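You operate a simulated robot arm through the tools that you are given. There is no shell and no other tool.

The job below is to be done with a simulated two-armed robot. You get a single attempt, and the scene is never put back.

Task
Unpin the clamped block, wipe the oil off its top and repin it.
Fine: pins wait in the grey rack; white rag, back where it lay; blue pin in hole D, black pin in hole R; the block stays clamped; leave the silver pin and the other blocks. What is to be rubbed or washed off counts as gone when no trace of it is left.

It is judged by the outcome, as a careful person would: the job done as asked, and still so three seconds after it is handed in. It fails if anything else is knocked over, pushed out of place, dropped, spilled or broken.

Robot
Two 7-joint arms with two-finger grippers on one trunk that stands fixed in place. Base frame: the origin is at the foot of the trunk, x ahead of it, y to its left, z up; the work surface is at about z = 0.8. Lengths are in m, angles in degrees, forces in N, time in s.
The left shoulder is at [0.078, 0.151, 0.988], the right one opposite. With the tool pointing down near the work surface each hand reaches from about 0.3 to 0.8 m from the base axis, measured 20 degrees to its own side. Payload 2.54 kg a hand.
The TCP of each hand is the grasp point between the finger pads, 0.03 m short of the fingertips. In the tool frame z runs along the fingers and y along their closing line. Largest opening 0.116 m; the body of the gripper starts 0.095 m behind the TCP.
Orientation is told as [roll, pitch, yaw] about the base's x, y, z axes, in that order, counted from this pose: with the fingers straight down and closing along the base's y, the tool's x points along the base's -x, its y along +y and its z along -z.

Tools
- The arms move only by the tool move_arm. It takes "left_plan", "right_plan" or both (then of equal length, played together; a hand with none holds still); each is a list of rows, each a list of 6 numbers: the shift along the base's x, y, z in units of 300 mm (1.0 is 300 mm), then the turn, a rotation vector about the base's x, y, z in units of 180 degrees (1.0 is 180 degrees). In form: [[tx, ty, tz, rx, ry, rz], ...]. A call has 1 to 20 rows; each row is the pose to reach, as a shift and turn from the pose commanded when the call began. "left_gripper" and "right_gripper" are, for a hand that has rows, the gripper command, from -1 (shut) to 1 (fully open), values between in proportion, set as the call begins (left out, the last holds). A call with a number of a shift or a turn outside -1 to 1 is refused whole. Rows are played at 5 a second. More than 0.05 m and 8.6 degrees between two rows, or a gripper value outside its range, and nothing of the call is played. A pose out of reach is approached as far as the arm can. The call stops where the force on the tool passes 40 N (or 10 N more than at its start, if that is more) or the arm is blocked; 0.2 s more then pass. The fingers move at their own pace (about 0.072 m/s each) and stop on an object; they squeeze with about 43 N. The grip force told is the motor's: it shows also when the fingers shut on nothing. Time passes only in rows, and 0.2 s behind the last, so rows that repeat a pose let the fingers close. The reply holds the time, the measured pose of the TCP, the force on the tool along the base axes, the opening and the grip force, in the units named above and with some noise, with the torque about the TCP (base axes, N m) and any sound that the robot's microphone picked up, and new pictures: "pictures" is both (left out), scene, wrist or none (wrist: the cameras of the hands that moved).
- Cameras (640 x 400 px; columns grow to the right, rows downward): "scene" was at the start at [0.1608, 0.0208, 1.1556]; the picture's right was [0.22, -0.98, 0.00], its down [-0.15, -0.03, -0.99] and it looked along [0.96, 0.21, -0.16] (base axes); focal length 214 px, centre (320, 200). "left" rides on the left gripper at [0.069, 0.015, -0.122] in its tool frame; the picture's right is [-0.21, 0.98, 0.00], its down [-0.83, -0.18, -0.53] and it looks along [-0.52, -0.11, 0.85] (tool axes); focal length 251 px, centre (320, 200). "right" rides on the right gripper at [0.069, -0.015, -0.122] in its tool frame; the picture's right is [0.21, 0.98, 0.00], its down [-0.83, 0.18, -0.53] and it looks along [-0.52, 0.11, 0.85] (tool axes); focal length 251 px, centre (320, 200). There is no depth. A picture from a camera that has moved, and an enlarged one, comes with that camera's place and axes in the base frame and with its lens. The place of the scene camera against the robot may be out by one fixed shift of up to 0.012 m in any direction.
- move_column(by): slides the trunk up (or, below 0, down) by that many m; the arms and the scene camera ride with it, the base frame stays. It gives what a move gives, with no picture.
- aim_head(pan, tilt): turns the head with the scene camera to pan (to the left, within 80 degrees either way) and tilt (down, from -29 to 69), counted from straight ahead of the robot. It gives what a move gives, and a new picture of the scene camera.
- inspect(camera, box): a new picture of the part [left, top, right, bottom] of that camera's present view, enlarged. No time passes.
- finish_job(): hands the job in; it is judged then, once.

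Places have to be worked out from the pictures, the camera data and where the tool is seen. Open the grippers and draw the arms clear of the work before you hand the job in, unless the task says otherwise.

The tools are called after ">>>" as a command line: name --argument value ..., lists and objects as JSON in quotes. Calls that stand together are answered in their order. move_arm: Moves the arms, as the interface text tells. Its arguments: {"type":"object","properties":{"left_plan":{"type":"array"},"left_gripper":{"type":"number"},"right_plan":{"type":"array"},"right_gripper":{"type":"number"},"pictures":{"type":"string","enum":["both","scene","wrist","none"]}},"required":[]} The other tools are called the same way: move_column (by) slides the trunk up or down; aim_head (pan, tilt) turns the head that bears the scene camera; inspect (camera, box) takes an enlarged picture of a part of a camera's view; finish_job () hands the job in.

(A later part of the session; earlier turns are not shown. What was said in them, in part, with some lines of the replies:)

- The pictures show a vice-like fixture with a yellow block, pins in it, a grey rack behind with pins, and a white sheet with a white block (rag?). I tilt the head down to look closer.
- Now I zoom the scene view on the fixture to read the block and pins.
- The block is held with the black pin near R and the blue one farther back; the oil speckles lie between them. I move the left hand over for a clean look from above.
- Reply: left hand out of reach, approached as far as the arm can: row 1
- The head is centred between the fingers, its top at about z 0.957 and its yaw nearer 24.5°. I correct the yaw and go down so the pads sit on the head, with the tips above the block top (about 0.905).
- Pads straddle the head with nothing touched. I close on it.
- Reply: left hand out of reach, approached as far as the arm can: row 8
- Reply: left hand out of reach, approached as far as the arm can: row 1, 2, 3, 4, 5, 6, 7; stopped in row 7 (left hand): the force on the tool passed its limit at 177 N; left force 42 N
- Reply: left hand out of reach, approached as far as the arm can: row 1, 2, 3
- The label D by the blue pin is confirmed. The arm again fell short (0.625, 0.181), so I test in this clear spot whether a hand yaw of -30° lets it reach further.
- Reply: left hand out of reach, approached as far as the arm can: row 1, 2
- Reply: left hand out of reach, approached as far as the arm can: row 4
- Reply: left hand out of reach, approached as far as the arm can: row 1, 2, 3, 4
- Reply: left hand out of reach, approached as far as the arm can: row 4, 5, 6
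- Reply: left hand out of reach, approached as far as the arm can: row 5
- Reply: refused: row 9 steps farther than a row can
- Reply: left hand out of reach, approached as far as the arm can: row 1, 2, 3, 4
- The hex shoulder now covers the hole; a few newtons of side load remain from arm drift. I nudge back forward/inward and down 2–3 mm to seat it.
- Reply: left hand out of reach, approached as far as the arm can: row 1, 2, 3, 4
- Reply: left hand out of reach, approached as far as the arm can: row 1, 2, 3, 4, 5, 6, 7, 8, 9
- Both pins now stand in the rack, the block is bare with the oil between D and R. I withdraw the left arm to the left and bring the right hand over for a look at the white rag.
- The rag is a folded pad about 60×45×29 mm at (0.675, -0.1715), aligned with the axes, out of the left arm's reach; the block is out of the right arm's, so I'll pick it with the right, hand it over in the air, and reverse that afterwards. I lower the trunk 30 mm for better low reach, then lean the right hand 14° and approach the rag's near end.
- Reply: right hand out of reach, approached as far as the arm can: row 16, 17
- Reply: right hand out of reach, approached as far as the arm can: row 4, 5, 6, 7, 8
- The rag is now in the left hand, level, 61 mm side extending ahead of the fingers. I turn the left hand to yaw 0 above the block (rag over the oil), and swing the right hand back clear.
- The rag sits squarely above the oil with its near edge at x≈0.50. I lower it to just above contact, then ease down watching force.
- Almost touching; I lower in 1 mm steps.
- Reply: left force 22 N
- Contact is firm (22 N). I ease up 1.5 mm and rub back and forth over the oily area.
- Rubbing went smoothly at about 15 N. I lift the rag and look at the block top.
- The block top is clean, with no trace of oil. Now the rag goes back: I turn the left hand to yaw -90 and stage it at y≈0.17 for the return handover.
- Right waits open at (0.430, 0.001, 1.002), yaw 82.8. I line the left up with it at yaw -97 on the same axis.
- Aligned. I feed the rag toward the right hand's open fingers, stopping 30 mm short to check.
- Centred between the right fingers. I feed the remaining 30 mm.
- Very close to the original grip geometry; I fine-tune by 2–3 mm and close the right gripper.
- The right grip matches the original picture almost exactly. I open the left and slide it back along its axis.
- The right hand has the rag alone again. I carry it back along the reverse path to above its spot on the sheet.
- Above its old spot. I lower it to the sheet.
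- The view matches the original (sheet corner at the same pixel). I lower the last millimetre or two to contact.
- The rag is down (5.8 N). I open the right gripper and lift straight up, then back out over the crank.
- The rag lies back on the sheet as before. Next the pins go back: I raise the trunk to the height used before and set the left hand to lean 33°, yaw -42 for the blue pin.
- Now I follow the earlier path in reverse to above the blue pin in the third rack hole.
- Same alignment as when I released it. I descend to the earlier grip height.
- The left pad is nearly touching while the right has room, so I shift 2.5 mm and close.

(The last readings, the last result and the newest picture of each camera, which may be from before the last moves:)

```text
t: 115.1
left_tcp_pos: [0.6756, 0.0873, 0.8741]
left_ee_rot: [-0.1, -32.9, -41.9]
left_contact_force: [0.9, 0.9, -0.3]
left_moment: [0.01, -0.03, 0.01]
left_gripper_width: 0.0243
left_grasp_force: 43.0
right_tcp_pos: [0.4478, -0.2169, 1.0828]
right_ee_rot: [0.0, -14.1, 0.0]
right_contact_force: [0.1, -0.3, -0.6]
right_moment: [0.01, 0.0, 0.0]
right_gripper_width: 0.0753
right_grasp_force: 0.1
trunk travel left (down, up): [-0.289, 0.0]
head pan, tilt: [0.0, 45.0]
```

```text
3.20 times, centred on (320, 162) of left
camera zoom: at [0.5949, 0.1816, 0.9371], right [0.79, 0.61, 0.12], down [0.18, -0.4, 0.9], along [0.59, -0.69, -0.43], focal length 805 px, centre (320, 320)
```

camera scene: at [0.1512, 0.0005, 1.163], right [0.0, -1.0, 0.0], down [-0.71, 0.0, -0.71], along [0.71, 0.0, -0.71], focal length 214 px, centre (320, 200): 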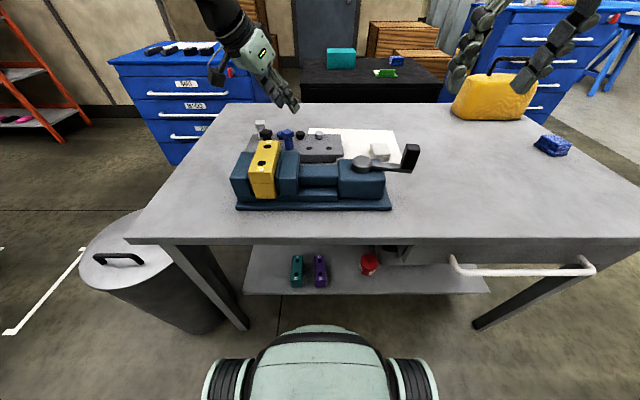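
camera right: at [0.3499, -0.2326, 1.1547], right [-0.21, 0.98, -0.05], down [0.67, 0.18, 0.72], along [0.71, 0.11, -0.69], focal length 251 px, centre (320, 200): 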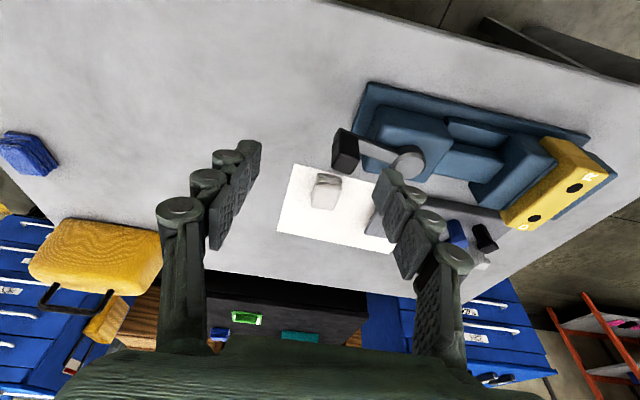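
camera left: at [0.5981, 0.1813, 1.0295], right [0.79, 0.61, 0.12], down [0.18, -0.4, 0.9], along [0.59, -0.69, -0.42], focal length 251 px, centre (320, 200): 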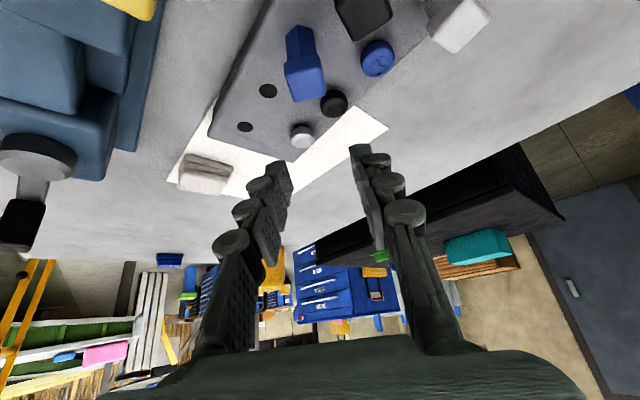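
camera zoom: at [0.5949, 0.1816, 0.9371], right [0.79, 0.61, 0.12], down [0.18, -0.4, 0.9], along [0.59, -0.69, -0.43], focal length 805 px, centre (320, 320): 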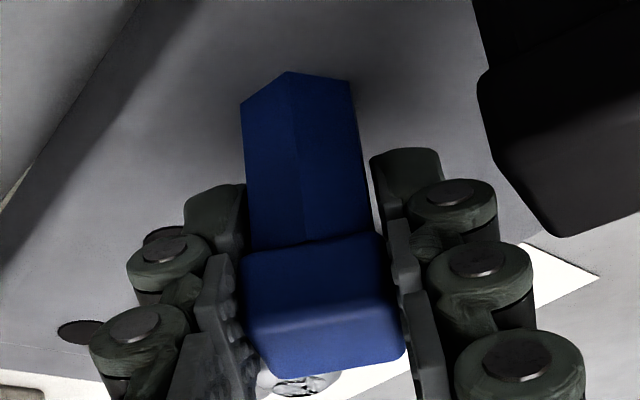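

Blue pin gripped cleanly. I lift it out and carry it to above hole D.

>>> move_arm --left_plan '[[0, 0, 0.04, 0, 0, 0], [0, 0, 0.1, 0, 0, 0], [0, 0, 0.2, 0, 0, 0], [0, 0, 0.3, 0, 0, 0], [-0.05, 0.012, 0.38, 0, 0, -0.005], [-0.13, 0.03, 0.42, 0, 0, -0.01], [-0.26, 0.063, 0.42, 0, 0, -0.018], [-0.383, 0.095, 0.42, 0, 0, -0.025], [-0.383, 0.095, 0.4, 0, 0, -0.025]]'

>>> inspect --camera "left" --box '[240, 60, 400, 160]'

>>> inspect --camera "scene" --box '[220, 90, 340, 165]'

```text
t: 117.1
left_tcp_pos: [0.5594, 0.1161, 0.994]
left_ee_rot: [-0.1, -32.9, -46.4]
left_contact_force: [0.3, 0.9, -0.6]
left_moment: [-0.01, -0.03, 0.0]
left_gripper_width: 0.024
left_grasp_force: 43.5
right_tcp_pos: [0.4477, -0.2164, 1.084]
right_ee_rot: [0.0, -14.1, -0.2]
right_contact_force: [-0.2, 0.0, 0.0]
right_moment: [0.01, -0.01, -0.02]
right_gripper_width: 0.0755
right_grasp_force: 0.1
trunk travel left (down, up): [-0.289, 0.0]
head pan, tilt: [0.0, 45.0]
camera scene: at [0.1517, 0.0008, 1.1629], right [0.0, -1.0, 0.0], down [-0.71, 0.0, -0.71], along [0.71, 0.0, -0.71], focal length 214 px, centre (320, 200)
camera left: at [0.487, 0.217, 1.0567], right [0.83, 0.54, 0.11], down [0.15, -0.42, 0.9], along [0.53, -0.73, -0.43], focal length 251 px, centre (320, 200)
```

scene: 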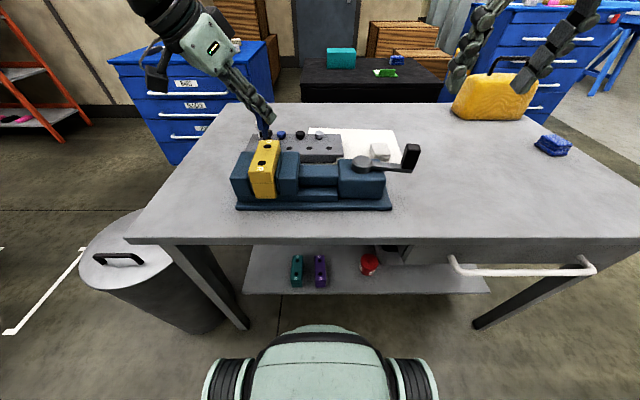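
left: 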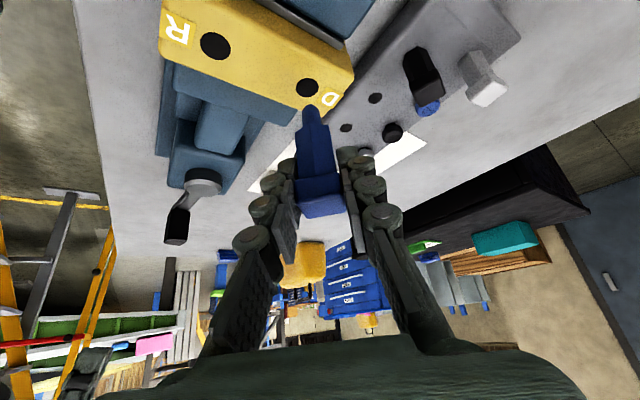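

```text
4.00 times, centred on (320, 110) of left
camera zoom: at [0.487, 0.217, 1.0567], right [0.83, 0.54, 0.11], down [0.15, -0.42, 0.9], along [0.53, -0.73, -0.43], focal length 1006 px, centre (320, 560)
```

zoom: 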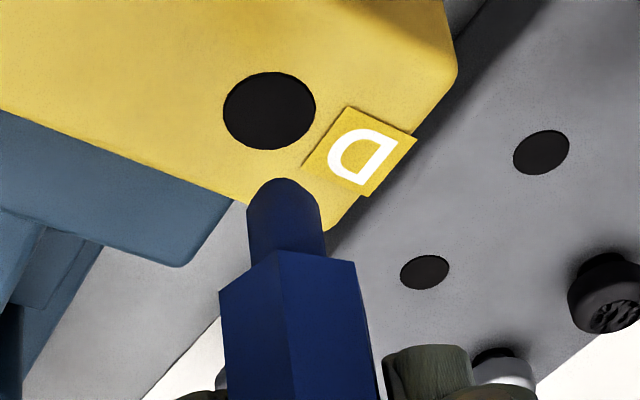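

```text
5.33 times, centred on (280, 128) of scene
camera zoom: at [0.1517, 0.0008, 1.1629], right [0.0, -1.0, 0.0], down [-0.71, 0.0, -0.71], along [0.71, 0.0, -0.71], focal length 1144 px, centre (533, 587)
```

zoom: 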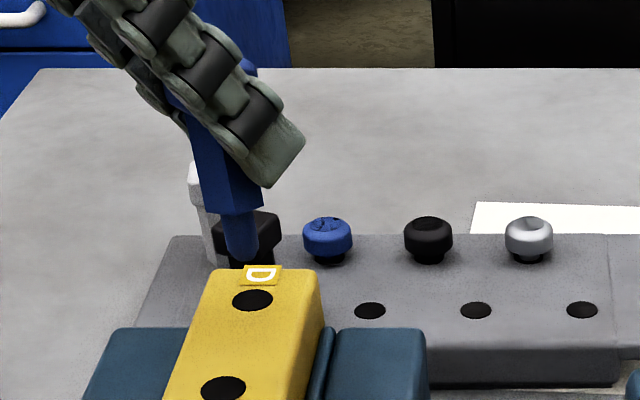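

Tip and D line up to within about 1.5 mm; I correct and lower until the tip is right at the hole.

>>> move_arm --left_plan '[[0.004, -0.0015, -0.03, 0, 0, 0], [0.004, -0.0015, -0.055, 0, 0, 0], [0.004, -0.0015, -0.055, 0, 0, 0]]' --pictures "none"

>>> inspect --camera "left" --box '[270, 70, 350, 120]'

>>> inspect --camera "scene" --box '[230, 110, 290, 150]'

```text
t: 117.9
left_tcp_pos: [0.5613, 0.115, 0.9767]
left_ee_rot: [-0.1, -32.8, -46.4]
left_contact_force: [-0.4, -0.9, -1.0]
left_moment: [0.01, 0.02, -0.02]
left_gripper_width: 0.024
left_grasp_force: 43.0
right_tcp_pos: [0.448, -0.2169, 1.0836]
right_ee_rot: [0.1, -14.1, -0.2]
right_contact_force: [0.1, -0.8, -0.6]
right_moment: [-0.01, -0.01, -0.01]
right_gripper_width: 0.0755
right_grasp_force: 0.1
trunk travel left (down, up): [-0.289, 0.0]
head pan, tilt: [0.0, 45.0]
```

```text
8.00 times, centred on (310, 95) of left
camera zoom: at [0.4888, 0.2159, 1.0401], right [0.83, 0.54, 0.12], down [0.15, -0.42, 0.9], along [0.53, -0.73, -0.43], focal length 2012 px, centre (400, 1040)
```

zoom: 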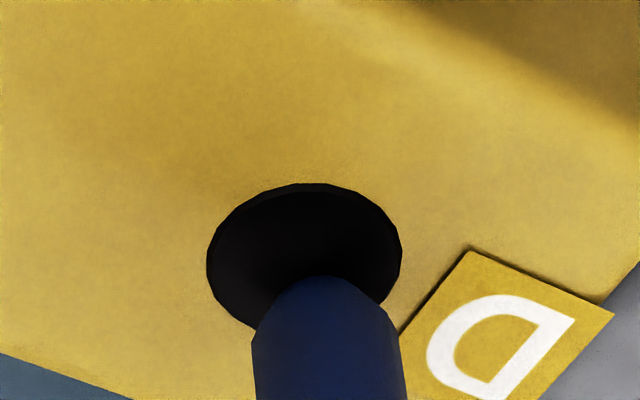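

```text
10.00 times, centred on (260, 130) of scene
camera zoom: at [0.1515, 0.0008, 1.1629], right [0.0, -1.0, 0.0], down [-0.71, 0.0, -0.71], along [0.71, 0.0, -0.71], focal length 2145 px, centre (920, 900)
```

zoom: 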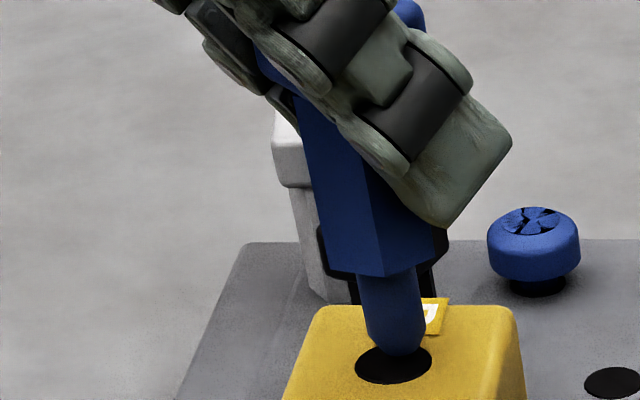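

Nearly concentric; I nudge 1 mm and lower to the seat.

>>> move_arm --left_plan '[[-0.003, 0, -0.01, 0, 0, 0], [-0.004, 0, -0.025, 0, 0, 0], [-0.004, 0, -0.04, 0, 0, 0], [-0.004, 0, -0.055, 0, 0, 0], [-0.004, 0, -0.07, 0, 0, 0], [-0.004, 0, -0.08, 0, 0, 0]]' --pictures "none"

>>> inspect --camera "scene" --box '[230, 110, 290, 150]'

>>> inspect --camera "left" --box '[240, 60, 400, 160]'

```text
t: 119.3
left_tcp_pos: [0.5594, 0.1148, 0.9533]
left_ee_rot: [-0.1, -32.9, -46.4]
left_contact_force: [0.2, -0.6, -0.4]
left_moment: [0.02, -0.02, 0.02]
left_gripper_width: 0.0241
left_grasp_force: 42.9
right_tcp_pos: [0.4484, -0.2177, 1.083]
right_ee_rot: [0.1, -14.1, -0.1]
right_contact_force: [-0.3, 0.2, -0.5]
right_moment: [-0.03, -0.01, -0.04]
right_gripper_width: 0.0754
right_grasp_force: 0.1
trunk travel left (down, up): [-0.289, 0.0]
head pan, tilt: [0.0, 45.0]
```

```text
10.00 times, centred on (260, 130) of scene
camera zoom: at [0.1516, 0.0008, 1.1629], right [0.0, -1.0, 0.0], down [-0.71, 0.0, -0.71], along [0.71, 0.0, -0.71], focal length 2145 px, centre (920, 900)
```

zoom: 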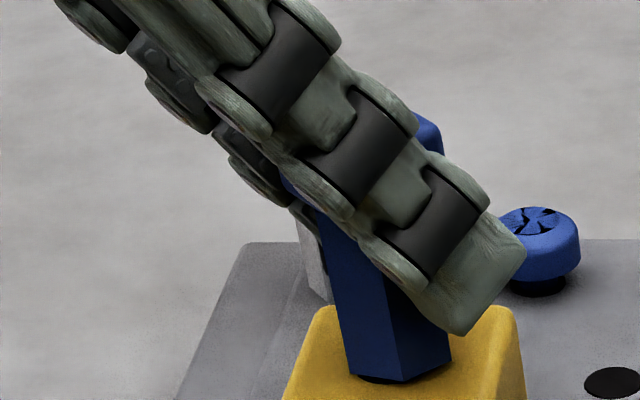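

```text
4.00 times, centred on (320, 110) of left
camera zoom: at [0.4877, 0.216, 1.0164], right [0.83, 0.54, 0.11], down [0.15, -0.42, 0.9], along [0.53, -0.73, -0.43], focal length 1006 px, centre (320, 560)
```

zoom: 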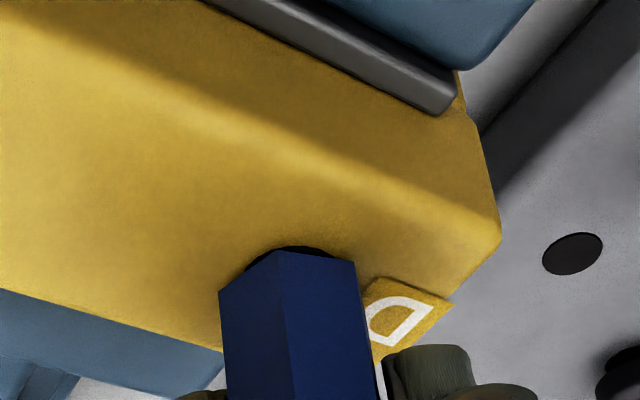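

A thin gap under the shoulder remains; 3 mm more to seat.

>>> move_arm --left_plan '[[0, 0, -0.004, 0, 0, 0], [0, 0, -0.008, 0, 0, 0], [0, 0, -0.011, 0, 0, 0]]' --pictures "none"

```text
t: 120.1
left_tcp_pos: [0.5604, 0.1156, 0.9514]
left_ee_rot: [0.0, -32.9, -46.5]
left_contact_force: [-1.4, 0.9, 4.1]
left_moment: [0.06, 0.03, -0.01]
left_gripper_width: 0.024
left_grasp_force: 43.3
right_tcp_pos: [0.4472, -0.2169, 1.0845]
right_ee_rot: [0.1, -14.2, -0.1]
right_contact_force: [-0.6, 0.6, 1.3]
right_moment: [0.0, 0.02, 0.01]
right_gripper_width: 0.0753
right_grasp_force: 0.1
trunk travel left (down, up): [-0.289, 0.0]
head pan, tilt: [0.0, 45.0]
```

Seated (4 N). I release and lift straight up.

>>> move_arm --left_plan '[[0, 0, 0.002, 0, 0, 0], [0, 0, 0.002, 0, 0, 0], [0, 0, 0.002, 0, 0, 0], [0, 0, 0.07, 0, 0, 0], [0, 0, 0.16, 0, 0, 0], [0, 0, 0.26, 0, 0, 0]]' --left_gripper -0.1

>>> inspect --camera "scene" --box '[220, 90, 340, 165]'

```text
t: 121.5
left_tcp_pos: [0.5604, 0.1151, 1.0278]
left_ee_rot: [-0.1, -32.9, -46.4]
left_contact_force: [-0.2, 0.6, 0.6]
left_moment: [0.0, 0.0, -0.03]
left_gripper_width: 0.0521
left_grasp_force: 0.0
right_tcp_pos: [0.4469, -0.2177, 1.0831]
right_ee_rot: [0.1, -14.2, -0.2]
right_contact_force: [-0.6, 0.1, 0.6]
right_moment: [0.03, -0.01, -0.02]
right_gripper_width: 0.0754
right_grasp_force: 0.1
trunk travel left (down, up): [-0.289, 0.0]
head pan, tilt: [0.0, 45.0]
camera scene: at [0.1513, 0.0006, 1.163], right [0.0, -1.0, 0.0], down [-0.71, 0.0, -0.71], along [0.71, 0.0, -0.71], focal length 214 px, centre (320, 200)
camera left: at [0.4871, 0.2158, 1.0912], right [0.83, 0.54, 0.12], down [0.15, -0.42, 0.9], along [0.53, -0.73, -0.43], focal length 251 px, centre (320, 200)
```

scene: 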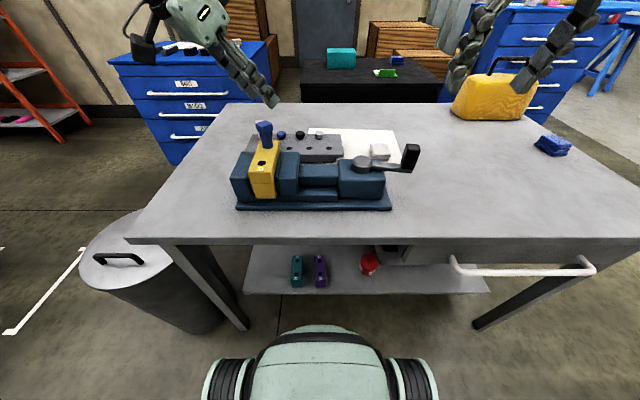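
left: 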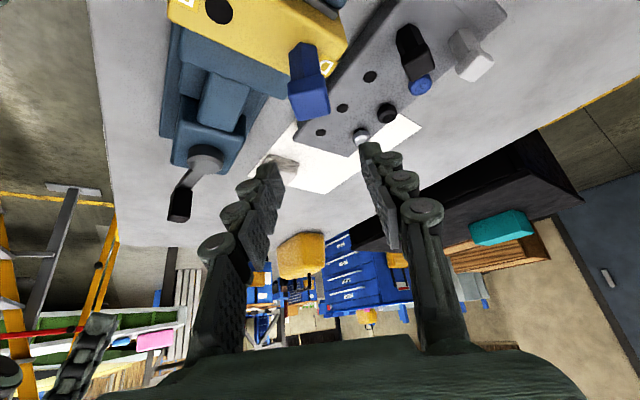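

```text
5.33 times, centred on (280, 128) of scene
camera zoom: at [0.1513, 0.0006, 1.163], right [0.0, -1.0, 0.0], down [-0.71, 0.0, -0.71], along [0.71, 0.0, -0.71], focal length 1144 px, centre (533, 587)
```

zoom: 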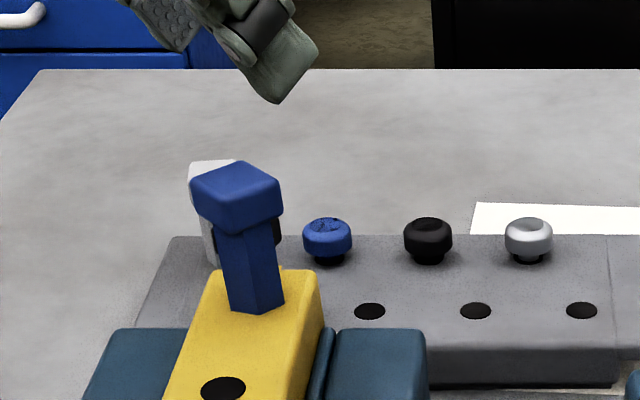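

Blue stands in D. Now the black pin: I turn the hand to yaw -20 and move above the fourth rack hole, then reduce the lean to 25°.

>>> move_arm --left_plan '[[0.05, 0.02, 0, 0, 0, 0.035], [0.15, 0.05, 0, 0, 0, 0.07], [0.27, 0.08, -0.05, 0, 0, 0.11], [0.389, 0.096, -0.13, 0, 0, 0.147], [0.389, 0.096, -0.2, 0, 0, 0.147]]' --left_gripper -0.25 --pictures "none"

>>> move_arm --left_plan '[[0, 0, 0, 0.0076, 0.0209, 0], [0, 0, 0, 0.0152, 0.0418, 0], [0, 0, 0, 0.0152, 0.0418, 0]]' --pictures "wrist"

>>> inspect --camera "left" --box '[220, 60, 420, 185]'

```text
t: 122.7
left_tcp_pos: [0.6772, 0.144, 0.9684]
left_ee_rot: [-0.1, -32.9, -19.9]
left_contact_force: [-0.1, 0.0, 0.7]
left_moment: [0.02, 0.01, 0.03]
left_gripper_width: 0.0435
left_grasp_force: 0.0
right_tcp_pos: [0.4475, -0.2165, 1.083]
right_ee_rot: [0.1, -14.2, -0.1]
right_contact_force: [0.0, 0.3, 0.1]
right_moment: [0.01, 0.01, 0.01]
right_gripper_width: 0.0755
right_grasp_force: 0.1
trunk travel left (down, up): [-0.289, 0.0]
head pan, tilt: [0.0, 45.0]
```

```text
t: 123.5
left_tcp_pos: [0.6784, 0.1441, 0.9684]
left_ee_rot: [-0.1, -24.9, -20.0]
left_contact_force: [-0.6, 0.3, 0.3]
left_moment: [0.02, 0.0, -0.02]
left_gripper_width: 0.0434
left_grasp_force: 0.2
right_tcp_pos: [0.4473, -0.217, 1.0838]
right_ee_rot: [0.0, -14.2, -0.1]
right_contact_force: [0.0, -0.1, -0.2]
right_moment: [0.0, -0.01, 0.0]
right_gripper_width: 0.075
right_grasp_force: 0.0
trunk travel left (down, up): [-0.289, 0.0]
head pan, tilt: [0.0, 45.0]
camera left: at [0.5772, 0.1973, 1.0481], right [0.52, 0.85, 0.09], down [0.43, -0.35, 0.83], along [0.74, -0.39, -0.55], focal length 251 px, centre (320, 200)
```

left: 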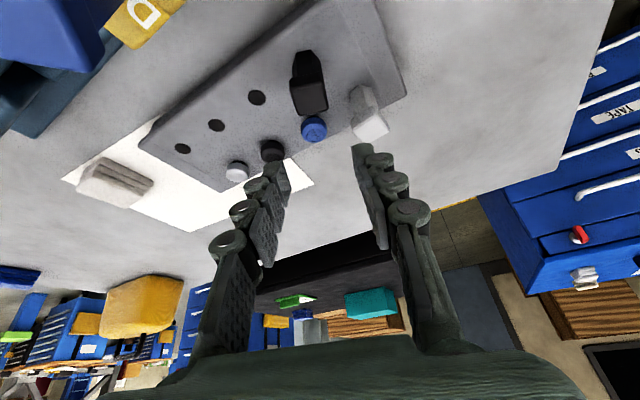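

```text
3.20 times, centred on (320, 122) of left
camera zoom: at [0.5772, 0.1973, 1.0481], right [0.52, 0.85, 0.09], down [0.43, -0.35, 0.83], along [0.74, -0.39, -0.55], focal length 805 px, centre (320, 448)
```

zoom: 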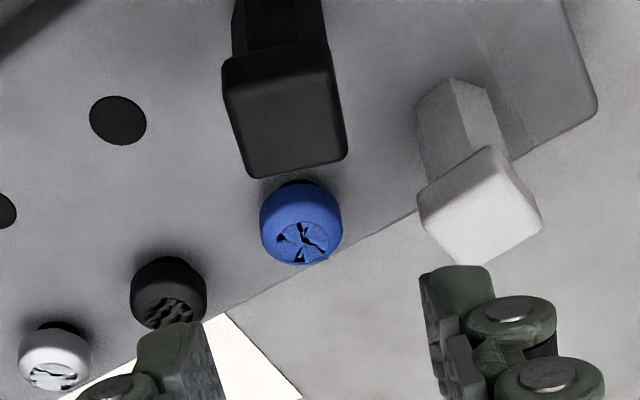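

The black head is centred for the descent; the silver pin's head is near the +y finger, so I narrow the opening to 34 mm and go down.

>>> move_arm --left_plan '[[0, 0, -0.05, 0, 0, 0], [0, 0, -0.12, 0, 0, 0], [0, 0, -0.19, 0, 0, 0], [0, 0, -0.22, 0, 0, 0]]' --left_gripper -0.41 --pictures "none"

>>> inspect --camera "left" --box '[220, 80, 420, 205]'

```text
t: 124.5
left_tcp_pos: [0.6769, 0.1439, 0.902]
left_ee_rot: [0.0, -24.8, -20.0]
left_contact_force: [-0.2, 0.6, -0.4]
left_moment: [0.02, 0.01, 0.02]
left_gripper_width: 0.0342
left_grasp_force: 0.1
right_tcp_pos: [0.4471, -0.2181, 1.0831]
right_ee_rot: [0.2, -14.2, -0.1]
right_contact_force: [0.4, -0.6, 0.5]
right_moment: [0.0, -0.01, 0.02]
right_gripper_width: 0.0753
right_grasp_force: 0.0
trunk travel left (down, up): [-0.289, 0.0]
head pan, tilt: [0.0, 45.0]
```

```text
3.20 times, centred on (320, 142) of left
camera zoom: at [0.577, 0.1971, 0.982], right [0.52, 0.85, 0.09], down [0.43, -0.35, 0.83], along [0.74, -0.39, -0.55], focal length 805 px, centre (320, 384)
```

zoom: 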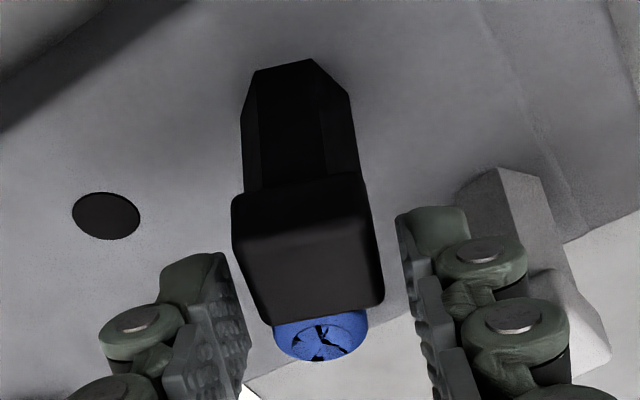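

Still centred. I go down the last 28 mm.

>>> move_arm --left_plan '[[0, 0, -0.04, 0, 0, 0], [0, 0, -0.08, 0, 0, 0], [0, 0, -0.095, 0, 0, 0], [0, 0, -0.095, 0, 0, 0]]' --pictures "none"

>>> inspect --camera "left" --box '[220, 100, 420, 225]'

```text
t: 125.5
left_tcp_pos: [0.6763, 0.1439, 0.8726]
left_ee_rot: [-0.1, -24.9, -20.0]
left_contact_force: [0.3, -0.3, 0.8]
left_moment: [0.0, -0.02, -0.03]
left_gripper_width: 0.0343
left_grasp_force: 0.0
right_tcp_pos: [0.4476, -0.2159, 1.0818]
right_ee_rot: [0.1, -14.2, -0.1]
right_contact_force: [-0.1, 0.1, 0.1]
right_moment: [-0.02, 0.03, 0.0]
right_gripper_width: 0.0753
right_grasp_force: 0.0
trunk travel left (down, up): [-0.289, 0.0]
head pan, tilt: [0.0, 45.0]
```

```text
3.20 times, centred on (320, 162) of left
camera zoom: at [0.577, 0.1977, 0.9532], right [0.52, 0.85, 0.09], down [0.43, -0.35, 0.83], along [0.74, -0.39, -0.55], focal length 805 px, centre (320, 320)
```

zoom: 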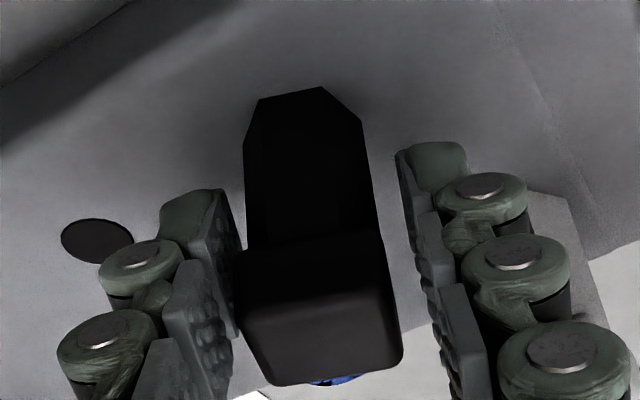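

The left pad is nearly touching; I shift 1.5 mm and close.

>>> move_arm --left_plan '[[-0.003, -0.005, 0, 0, 0, 0], [-0.003, -0.005, 0, 0, 0, 0]]' --pictures "none"

>>> move_arm --left_plan '[[0, 0, 0, 0, 0, 0], [0, 0, 0, 0, 0, 0], [0, 0, 0, 0, 0, 0], [0, 0, 0, 0, 0, 0]]' --left_gripper -1 --pictures "none"

>>> inspect --camera "left" --box '[220, 100, 420, 225]'

```text
t: 126.1
left_tcp_pos: [0.6758, 0.1426, 0.8722]
left_ee_rot: [-0.1, -24.9, -20.1]
left_contact_force: [-0.3, -0.7, -0.1]
left_moment: [0.01, 0.01, 0.02]
left_gripper_width: 0.0342
left_grasp_force: 0.1
right_tcp_pos: [0.4484, -0.2168, 1.0834]
right_ee_rot: [0.1, -14.2, -0.1]
right_contact_force: [-0.3, 0.1, 0.5]
right_moment: [0.0, 0.01, 0.01]
right_gripper_width: 0.0754
right_grasp_force: 0.0
trunk travel left (down, up): [-0.289, 0.0]
head pan, tilt: [0.0, 45.0]
```

```text
t: 127.1
left_tcp_pos: [0.6769, 0.1423, 0.8737]
left_ee_rot: [-0.1, -24.9, -20.0]
left_contact_force: [-0.5, -0.2, 0.2]
left_moment: [-0.02, 0.0, 0.01]
left_gripper_width: 0.024
left_grasp_force: 43.3
right_tcp_pos: [0.4481, -0.2169, 1.0831]
right_ee_rot: [0.1, -14.1, -0.1]
right_contact_force: [0.1, 0.2, -0.8]
right_moment: [0.02, -0.02, 0.01]
right_gripper_width: 0.0753
right_grasp_force: 0.1
trunk travel left (down, up): [-0.289, 0.0]
head pan, tilt: [0.0, 45.0]
```

```text
3.20 times, centred on (320, 162) of left
camera zoom: at [0.576, 0.1962, 0.9535], right [0.52, 0.85, 0.09], down [0.43, -0.35, 0.83], along [0.74, -0.39, -0.55], focal length 805 px, centre (320, 320)
```

zoom: 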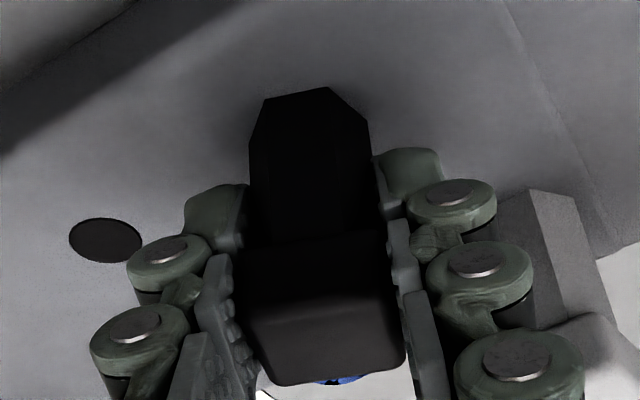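

Black pin gripped. I lift it and carry it over the blue pin with about 2 cm clearance to above R.

>>> move_arm --left_plan '[[0, 0, 0.05, 0, 0, 0], [0, 0, 0.13, 0, 0, 0], [0, 0, 0.22, 0, 0, 0], [0, 0, 0.32, 0, 0, 0], [-0.05, 0, 0.42, 0, 0, 0], [-0.12, 0, 0.53, 0, 0, 0], [-0.2, -0.01, 0.57, 0, 0, 0], [-0.33, -0.03, 0.57, 0, 0, 0], [-0.46, -0.06, 0.57, 0, 0, 0], [-0.588, -0.09, 0.57, 0, 0, 0], [-0.588, -0.09, 0.57, 0, 0, 0]]'

>>> inspect --camera "scene" --box '[210, 70, 350, 165]'

```text
t: 129.5
left_tcp_pos: [0.499, 0.1154, 1.0438]
left_ee_rot: [-0.1, -24.9, -19.9]
left_contact_force: [0.1, -0.8, -1.1]
left_moment: [-0.01, -0.02, 0.02]
left_gripper_width: 0.0239
left_grasp_force: 42.9
right_tcp_pos: [0.4474, -0.2176, 1.0828]
right_ee_rot: [0.1, -14.1, -0.1]
right_contact_force: [-0.4, 0.0, -0.1]
right_moment: [0.0, 0.0, 0.02]
right_gripper_width: 0.0753
right_grasp_force: 0.1
trunk travel left (down, up): [-0.289, 0.0]
head pan, tilt: [0.0, 45.0]
camera scene: at [0.1517, 0.0008, 1.1629], right [0.0, -1.0, 0.0], down [-0.71, 0.0, -0.71], along [0.71, 0.0, -0.71], focal length 214 px, centre (320, 200)
camera left: at [0.3993, 0.1684, 1.1239], right [0.52, 0.85, 0.09], down [0.43, -0.35, 0.83], along [0.74, -0.39, -0.55], focal length 251 px, centre (320, 200)
```

scene: 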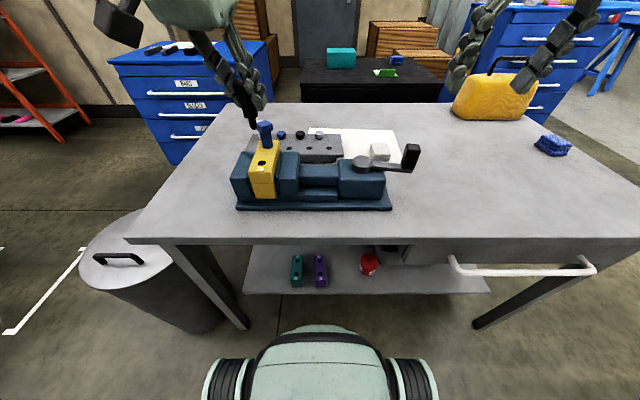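
left: 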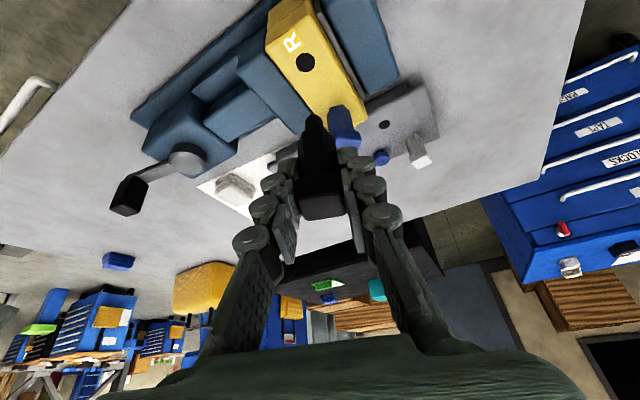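

```text
4.21 times, centred on (280, 118) of scene
camera zoom: at [0.1517, 0.0008, 1.1629], right [0.0, -1.0, 0.0], down [-0.71, 0.0, -0.71], along [0.71, 0.0, -0.71], focal length 903 px, centre (488, 547)
```

zoom: 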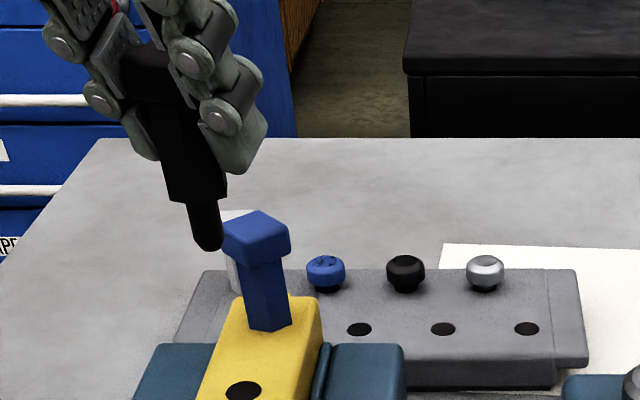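

Now I lower to about 20 mm above the block and check against hole R.

>>> move_arm --left_plan '[[0, 0, -0.08, 0, 0, 0], [0, 0, -0.16, 0, 0, 0], [0, 0, -0.16, 0, 0, 0]]' --pictures "none"

>>> inspect --camera "left" --box '[240, 60, 400, 160]'

>>> inspect --camera "scene" --box '[220, 100, 320, 165]'

```text
t: 130.3
left_tcp_pos: [0.4995, 0.1147, 0.9962]
left_ee_rot: [-0.1, -25.0, -20.0]
left_contact_force: [-0.3, 0.1, -1.2]
left_moment: [0.0, -0.01, -0.06]
left_gripper_width: 0.0238
left_grasp_force: 42.9
right_tcp_pos: [0.448, -0.2175, 1.0829]
right_ee_rot: [0.2, -14.2, -0.1]
right_contact_force: [0.3, -0.1, -0.5]
right_moment: [0.02, 0.01, 0.01]
right_gripper_width: 0.0752
right_grasp_force: 0.0
trunk travel left (down, up): [-0.289, 0.0]
head pan, tilt: [0.0, 45.0]
```

```text
4.00 times, centred on (320, 110) of left
camera zoom: at [0.3996, 0.1685, 1.0757], right [0.52, 0.85, 0.09], down [0.43, -0.35, 0.83], along [0.74, -0.39, -0.55], focal length 1006 px, centre (320, 560)
```

zoom: 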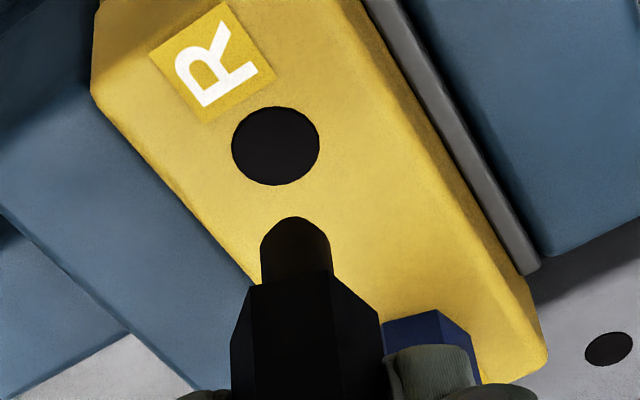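

```text
6.15 times, centred on (270, 132) of scene
camera zoom: at [0.1515, 0.0008, 1.1629], right [0.0, -1.0, 0.0], down [-0.71, 0.0, -0.71], along [0.71, 0.0, -0.71], focal length 1320 px, centre (628, 615)
```

zoom: 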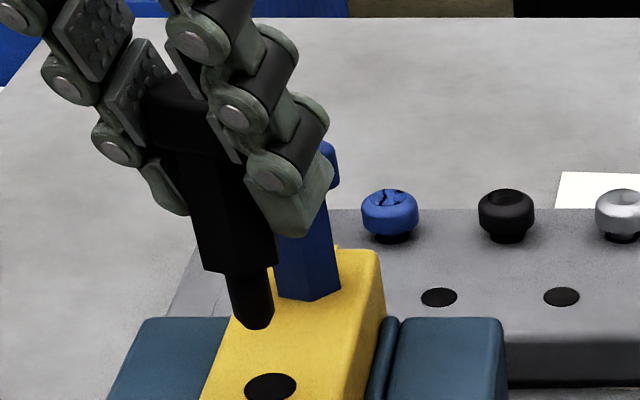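

The pin is about 2 mm too far forward; I correct and lower to the hole mouth.

>>> move_arm --left_plan '[[-0.0067, -0.0027, -0.035, 0, 0, 0], [-0.0067, -0.0027, -0.065, 0, 0, 0], [-0.0067, -0.0027, -0.065, 0, 0, 0]]' --pictures "none"

>>> inspect --camera "left" --box '[270, 80, 350, 130]'

>>> inspect --camera "scene" --box '[230, 120, 300, 165]'

```text
t: 131.1
left_tcp_pos: [0.4976, 0.1139, 0.9767]
left_ee_rot: [-0.1, -24.9, -20.0]
left_contact_force: [-1.2, 0.2, -0.3]
left_moment: [-0.03, -0.02, 0.0]
left_gripper_width: 0.0238
left_grasp_force: 42.8
right_tcp_pos: [0.4481, -0.2161, 1.0841]
right_ee_rot: [0.0, -14.3, -0.1]
right_contact_force: [-0.3, 0.2, -0.1]
right_moment: [-0.02, -0.02, 0.01]
right_gripper_width: 0.0753
right_grasp_force: 0.0
trunk travel left (down, up): [-0.289, 0.0]
head pan, tilt: [0.0, 45.0]
```

```text
8.00 times, centred on (310, 105) of left
camera zoom: at [0.3979, 0.1677, 1.0563], right [0.52, 0.85, 0.09], down [0.43, -0.35, 0.83], along [0.74, -0.39, -0.55], focal length 2012 px, centre (400, 960)
```

zoom: 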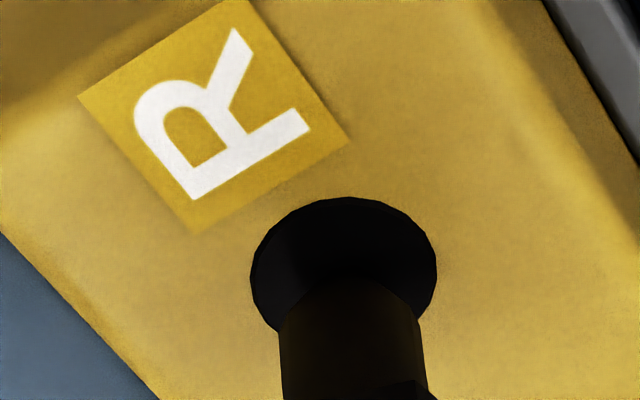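

```text
8.89 times, centred on (265, 142) of scene
camera zoom: at [0.1516, 0.0008, 1.1629], right [0.0, -1.0, 0.0], down [-0.71, 0.0, -0.71], along [0.71, 0.0, -0.71], focal length 1906 px, centre (809, 711)
```

zoom: 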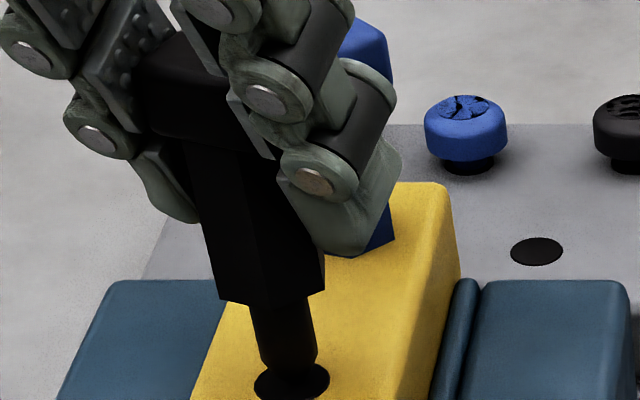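

Concentric now. I lower it into R.

>>> move_arm --left_plan '[[0, 0, -0.013, 0, 0, 0], [0, 0, -0.028, 0, 0, 0], [0, 0, -0.043, 0, 0, 0], [0, 0, -0.058, 0, 0, 0], [0, 0, -0.073, 0, 0, 0], [0, 0, -0.08, 0, 0, 0]]' --pictures "none"

>>> inspect --camera "left" --box '[240, 80, 400, 180]'

```text
t: 132.5
left_tcp_pos: [0.4986, 0.1141, 0.9525]
left_ee_rot: [-0.1, -24.9, -20.0]
left_contact_force: [0.2, -0.5, -0.5]
left_moment: [0.02, 0.0, 0.0]
left_gripper_width: 0.0241
left_grasp_force: 42.7
right_tcp_pos: [0.4473, -0.2178, 1.0831]
right_ee_rot: [0.2, -14.1, -0.1]
right_contact_force: [-0.5, -0.1, 0.0]
right_moment: [0.01, 0.0, 0.03]
right_gripper_width: 0.0754
right_grasp_force: 0.2
trunk travel left (down, up): [-0.289, 0.0]
head pan, tilt: [0.0, 45.0]
```

```text
4.00 times, centred on (320, 130) of left
camera zoom: at [0.3976, 0.168, 1.0326], right [0.52, 0.85, 0.09], down [0.43, -0.35, 0.83], along [0.74, -0.39, -0.55], focal length 1006 px, centre (320, 480)
```

zoom: 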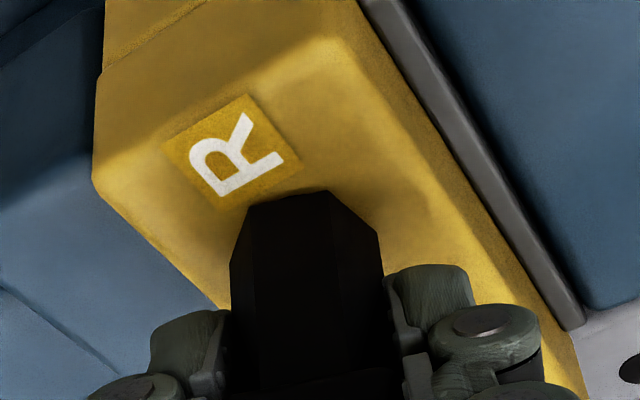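

>>> move_arm --left_plan '[[0, 0, -0.004, 0, 0, 0], [0, 0, -0.008, 0, 0, 0], [0, 0, -0.01, 0, 0, 0]]' --pictures "none"

```text
t: 133.3
left_tcp_pos: [0.4977, 0.1145, 0.9508]
left_ee_rot: [-0.1, -25.0, -20.0]
left_contact_force: [0.0, 0.0, 0.5]
left_moment: [-0.01, 0.01, -0.02]
left_gripper_width: 0.024
left_grasp_force: 43.2
right_tcp_pos: [0.4481, -0.2173, 1.0837]
right_ee_rot: [0.1, -14.1, -0.1]
right_contact_force: [0.0, 0.9, 0.7]
right_moment: [0.01, -0.01, -0.02]
right_gripper_width: 0.0753
right_grasp_force: 0.1
trunk travel left (down, up): [-0.289, 0.0]
head pan, tilt: [0.0, 45.0]
```

No contact yet; a further 2 mm.

>>> move_arm --left_plan '[[0, 0, -0.004, 0, 0, 0], [0, 0, -0.007, 0, 0, 0], [0, 0, -0.007, 0, 0, 0]]' --pictures "none"

>>> inspect --camera "left" --box '[240, 80, 400, 180]'

```text
t: 134.1
left_tcp_pos: [0.4979, 0.1139, 0.9506]
left_ee_rot: [0.0, -25.3, -20.0]
left_contact_force: [-0.3, 2.9, 18.5]
left_moment: [0.06, 0.09, -0.03]
left_gripper_width: 0.024
left_grasp_force: 42.5
right_tcp_pos: [0.4461, -0.2174, 1.0853]
right_ee_rot: [0.2, -14.1, -0.1]
right_contact_force: [0.2, 0.1, 1.5]
right_moment: [0.01, -0.02, 0.03]
right_gripper_width: 0.0752
right_grasp_force: 0.1
trunk travel left (down, up): [-0.289, 0.0]
head pan, tilt: [0.0, 45.0]
```

```text
4.00 times, centred on (320, 130) of left
camera zoom: at [0.3973, 0.1681, 1.0294], right [0.52, 0.85, 0.09], down [0.43, -0.35, 0.84], along [0.74, -0.39, -0.54], focal length 1006 px, centre (320, 480)
```

zoom: 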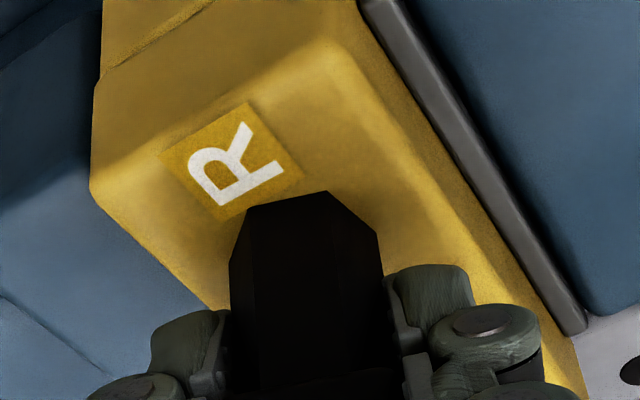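

Seated firmly. I ease off, open, and lift straight up, then withdraw to the left.

>>> move_arm --left_plan '[[0, 0, 0.005, 0, 0, 0], [0, 0, 0.005, 0, 0, 0]]' --pictures "none"

>>> move_arm --left_plan '[[0, 0, 0.002, 0, 0, 0], [0, 0, 0.002, 0, 0, 0], [0, 0, 0.002, 0, 0, 0], [0, 0, 0.07, 0, 0, 0], [0, 0, 0.16, 0, 0, 0], [0, 0, 0.26, 0, 0, 0], [-0.05, 0.08, 0.32, 0, 0, 0], [-0.08, 0.2, 0.36, 0, 0, 0], [-0.1, 0.34, 0.38, 0, 0, 0], [-0.1, 0.48, 0.38, 0, 0, 0], [-0.1, 0.62, 0.38, 0, 0, 0]]' --left_gripper -0.1

>>> inspect --camera "scene" --box '[220, 90, 440, 220]'

>>> inspect --camera "scene" --box '[225, 110, 305, 165]'

```text
t: 134.7
left_tcp_pos: [0.4973, 0.115, 0.95]
left_ee_rot: [-0.1, -25.2, -20.0]
left_contact_force: [5.6, 0.3, 13.9]
left_moment: [-0.09, -0.2, 0.03]
left_gripper_width: 0.0242
left_grasp_force: 43.2
right_tcp_pos: [0.4465, -0.2182, 1.0832]
right_ee_rot: [0.1, -14.2, 0.0]
right_contact_force: [0.1, -0.1, 0.3]
right_moment: [-0.01, 0.02, 0.02]
right_gripper_width: 0.0756
right_grasp_force: 0.0
trunk travel left (down, up): [-0.289, 0.0]
head pan, tilt: [0.0, 45.0]
```

```text
t: 137.1
left_tcp_pos: [0.4676, 0.3016, 1.0622]
left_ee_rot: [-0.1, -24.9, -20.0]
left_contact_force: [-1.0, 0.1, 0.4]
left_moment: [-0.06, -0.03, 0.03]
left_gripper_width: 0.0521
left_grasp_force: 0.0
right_tcp_pos: [0.4464, -0.2181, 1.0844]
right_ee_rot: [0.2, -14.2, -0.2]
right_contact_force: [-0.4, 1.1, -0.3]
right_moment: [-0.01, -0.02, 0.03]
right_gripper_width: 0.0753
right_grasp_force: 0.1
trunk travel left (down, up): [-0.289, 0.0]
head pan, tilt: [0.0, 45.0]
camera scene: at [0.1515, 0.0012, 1.163], right [0.0, -1.0, 0.0], down [-0.71, 0.0, -0.71], along [0.71, 0.0, -0.71], focal length 214 px, centre (320, 200)
camera left: at [0.3675, 0.3552, 1.1423], right [0.52, 0.85, 0.09], down [0.43, -0.35, 0.83], along [0.74, -0.39, -0.55], focal length 251 px, centre (320, 200)
```

scene: 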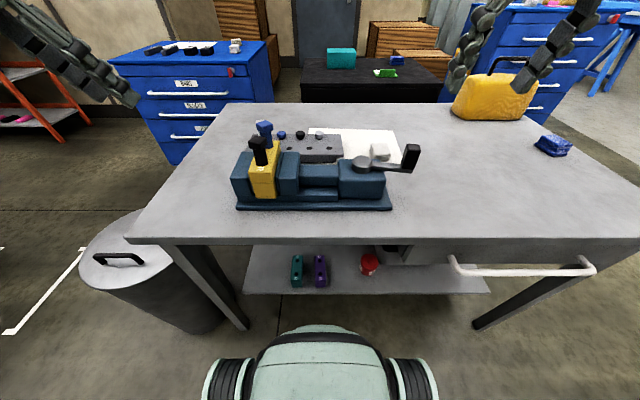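
left: 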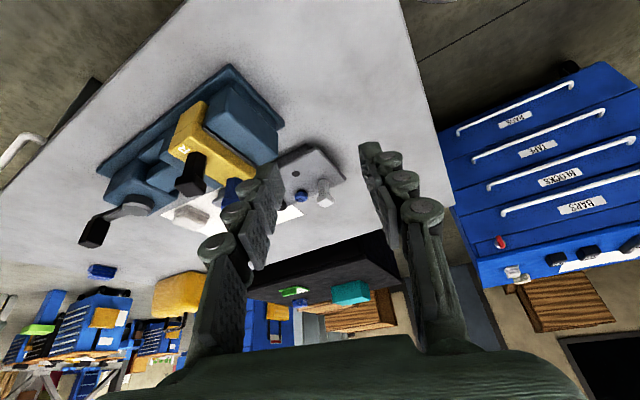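

```text
2.91 times, centred on (330, 155) of scene
camera zoom: at [0.1515, 0.0012, 1.163], right [0.0, -1.0, 0.0], down [-0.71, 0.0, -0.71], along [0.71, 0.0, -0.71], focal length 624 px, centre (291, 331)
```

zoom: 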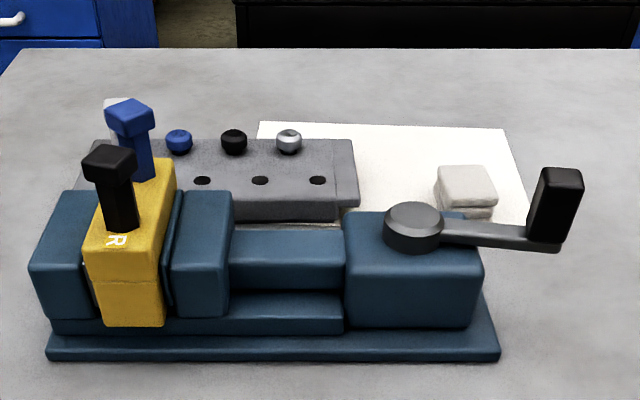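

```text
7.27 times, centred on (265, 138) of scene
camera zoom: at [0.1515, 0.0012, 1.163], right [0.0, -1.0, 0.0], down [-0.71, 0.0, -0.71], along [0.71, 0.0, -0.71], focal length 1560 px, centre (720, 654)
```

zoom: 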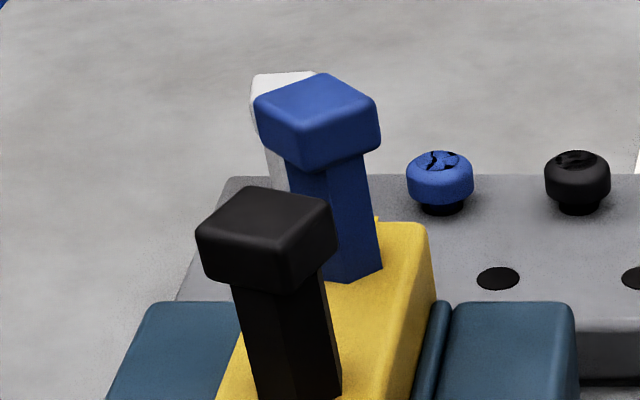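

Both pins are seated, block clamped, top clean, rag in place. I open both grippers fully, draw the arms back a little more, and take a last look.

>>> move_arm --left_plan '[[-0.05, 0.05, 0.05, 0, 0, 0], [-0.08, 0.1, 0.1, 0, 0, 0], [-0.1, 0.12, 0.1, 0, 0, 0], [-0.1, 0.12, 0.1, 0, 0, 0]]' --right_plan '[[-0.05, -0.05, 0.05, 0, 0, 0], [-0.1, -0.1, 0.08, 0, 0, 0], [-0.12, -0.12, 0.1, 0, 0, 0], [-0.12, -0.12, 0.1, 0, 0, 0]]' --left_gripper 1 --right_gripper 1

>>> inspect --camera "left" --box '[80, 60, 360, 260]'

>>> inspect --camera "right" --box '[260, 60, 640, 280]'

```text
t: 138.1
left_tcp_pos: [0.4368, 0.3363, 1.0948]
left_ee_rot: [-0.1, -24.8, -19.9]
left_contact_force: [-0.5, 0.0, -0.1]
left_moment: [0.03, 0.01, 0.0]
left_gripper_width: 0.1159
left_grasp_force: 0.1
right_tcp_pos: [0.4127, -0.254, 1.1135]
right_ee_rot: [0.1, -14.1, -0.1]
right_contact_force: [0.4, 0.6, -0.1]
right_moment: [0.01, 0.04, 0.01]
right_gripper_width: 0.1158
right_grasp_force: 0.0
trunk travel left (down, up): [-0.289, 0.0]
head pan, tilt: [0.0, 45.0]
camera scene: at [0.1515, 0.0007, 1.1629], right [0.0, -1.0, 0.0], down [-0.71, 0.0, -0.71], along [0.71, 0.0, -0.71], focal length 214 px, centre (320, 200)
camera right: at [0.3149, -0.2684, 1.2148], right [-0.21, 0.98, -0.05], down [0.67, 0.18, 0.72], along [0.71, 0.12, -0.69], focal length 251 px, centre (320, 200)
camera left: at [0.3372, 0.3902, 1.1735], right [0.52, 0.85, 0.09], down [0.43, -0.35, 0.83], along [0.74, -0.39, -0.55], focal length 251 px, centre (320, 200)
```

scene: 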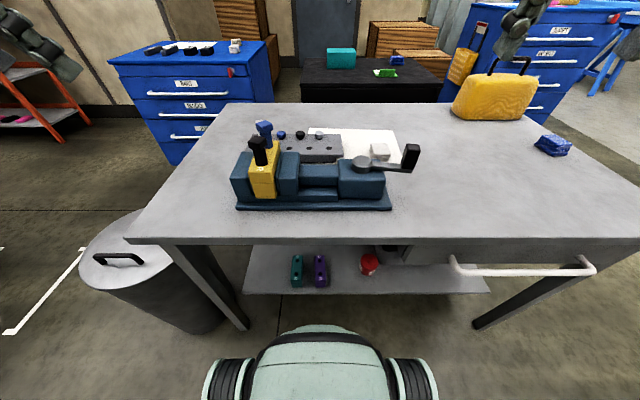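
right: 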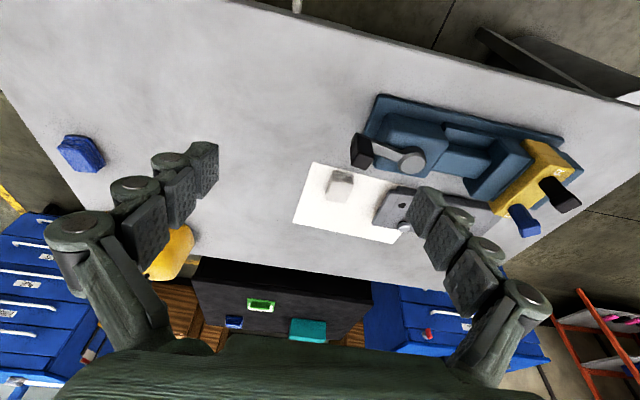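
left: 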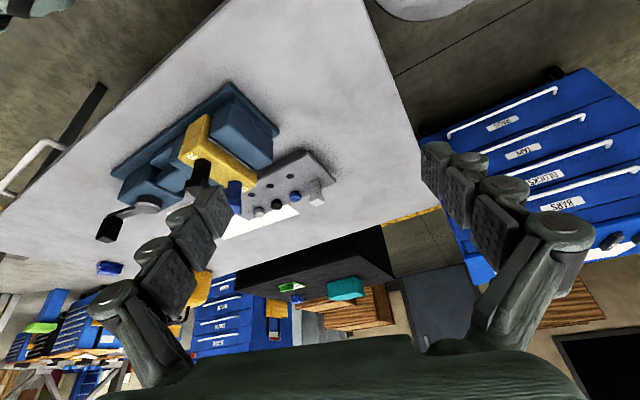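

```text
2.00 times, centred on (220, 160) of left
camera zoom: at [0.3372, 0.3902, 1.1735], right [0.52, 0.85, 0.09], down [0.43, -0.35, 0.83], along [0.74, -0.39, -0.55], focal length 503 px, centre (520, 280)
```

zoom: 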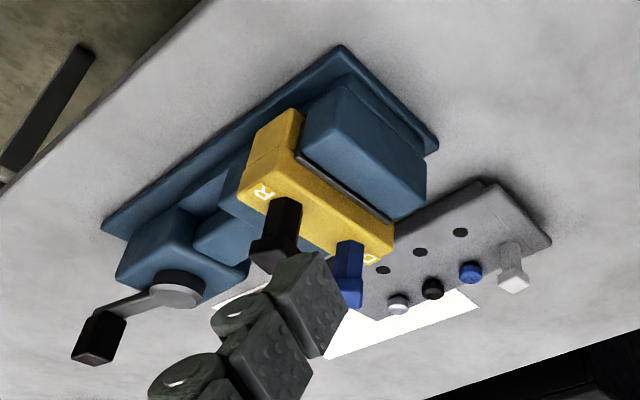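

```text
1.68 times, centred on (450, 170) of right
camera zoom: at [0.3149, -0.2684, 1.2148], right [-0.21, 0.98, -0.05], down [0.67, 0.18, 0.72], along [0.71, 0.12, -0.69], focal length 424 px, centre (101, 250)
```

zoom: 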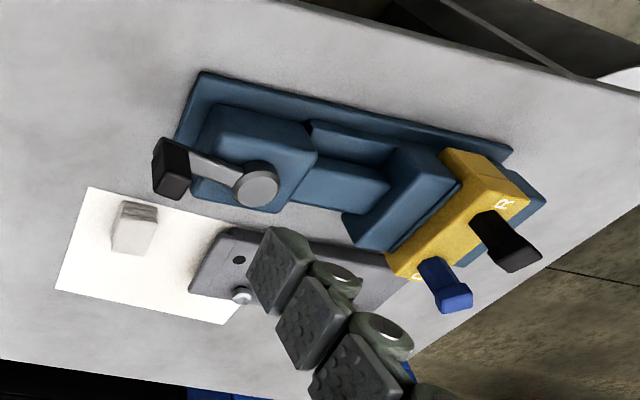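

Everything is as asked: blue pin in D, black pin in R, block clamped and clean, rag back on its sheet, silver pin untouched, arms clear and open. I hand the job in.

>>> finish_job

```text
The job is handed in.
```

The job is done and handed in. The block is wiped clean, repinned and still clamped. I did not get a verdict back from the hand-in.

- **Pins:** the blue pin is seated in D and the black pin in R. Both waited in free holes of the grey rack while I wiped. I did not touch the silver pin or the other blocks.
- **Oil:** zoomed views right after wiping showed no trace left on the top of the block.
- **Rag:** the white rag is back on the white sheet, within a millimetre or two of where it lay. Neither arm could reach both the rag and the block, so I passed it from the right hand to the left and back again.
- **One bump:** early on, the left arm swung off course with the black pin and a finger pressed down on the blue pin's head (177 N peak). I lifted off straight away. The blue pin stayed upright in its hole, and nothing else was hit or shifted in the pictures.

Both grippers are open and the arms are clear of the work.
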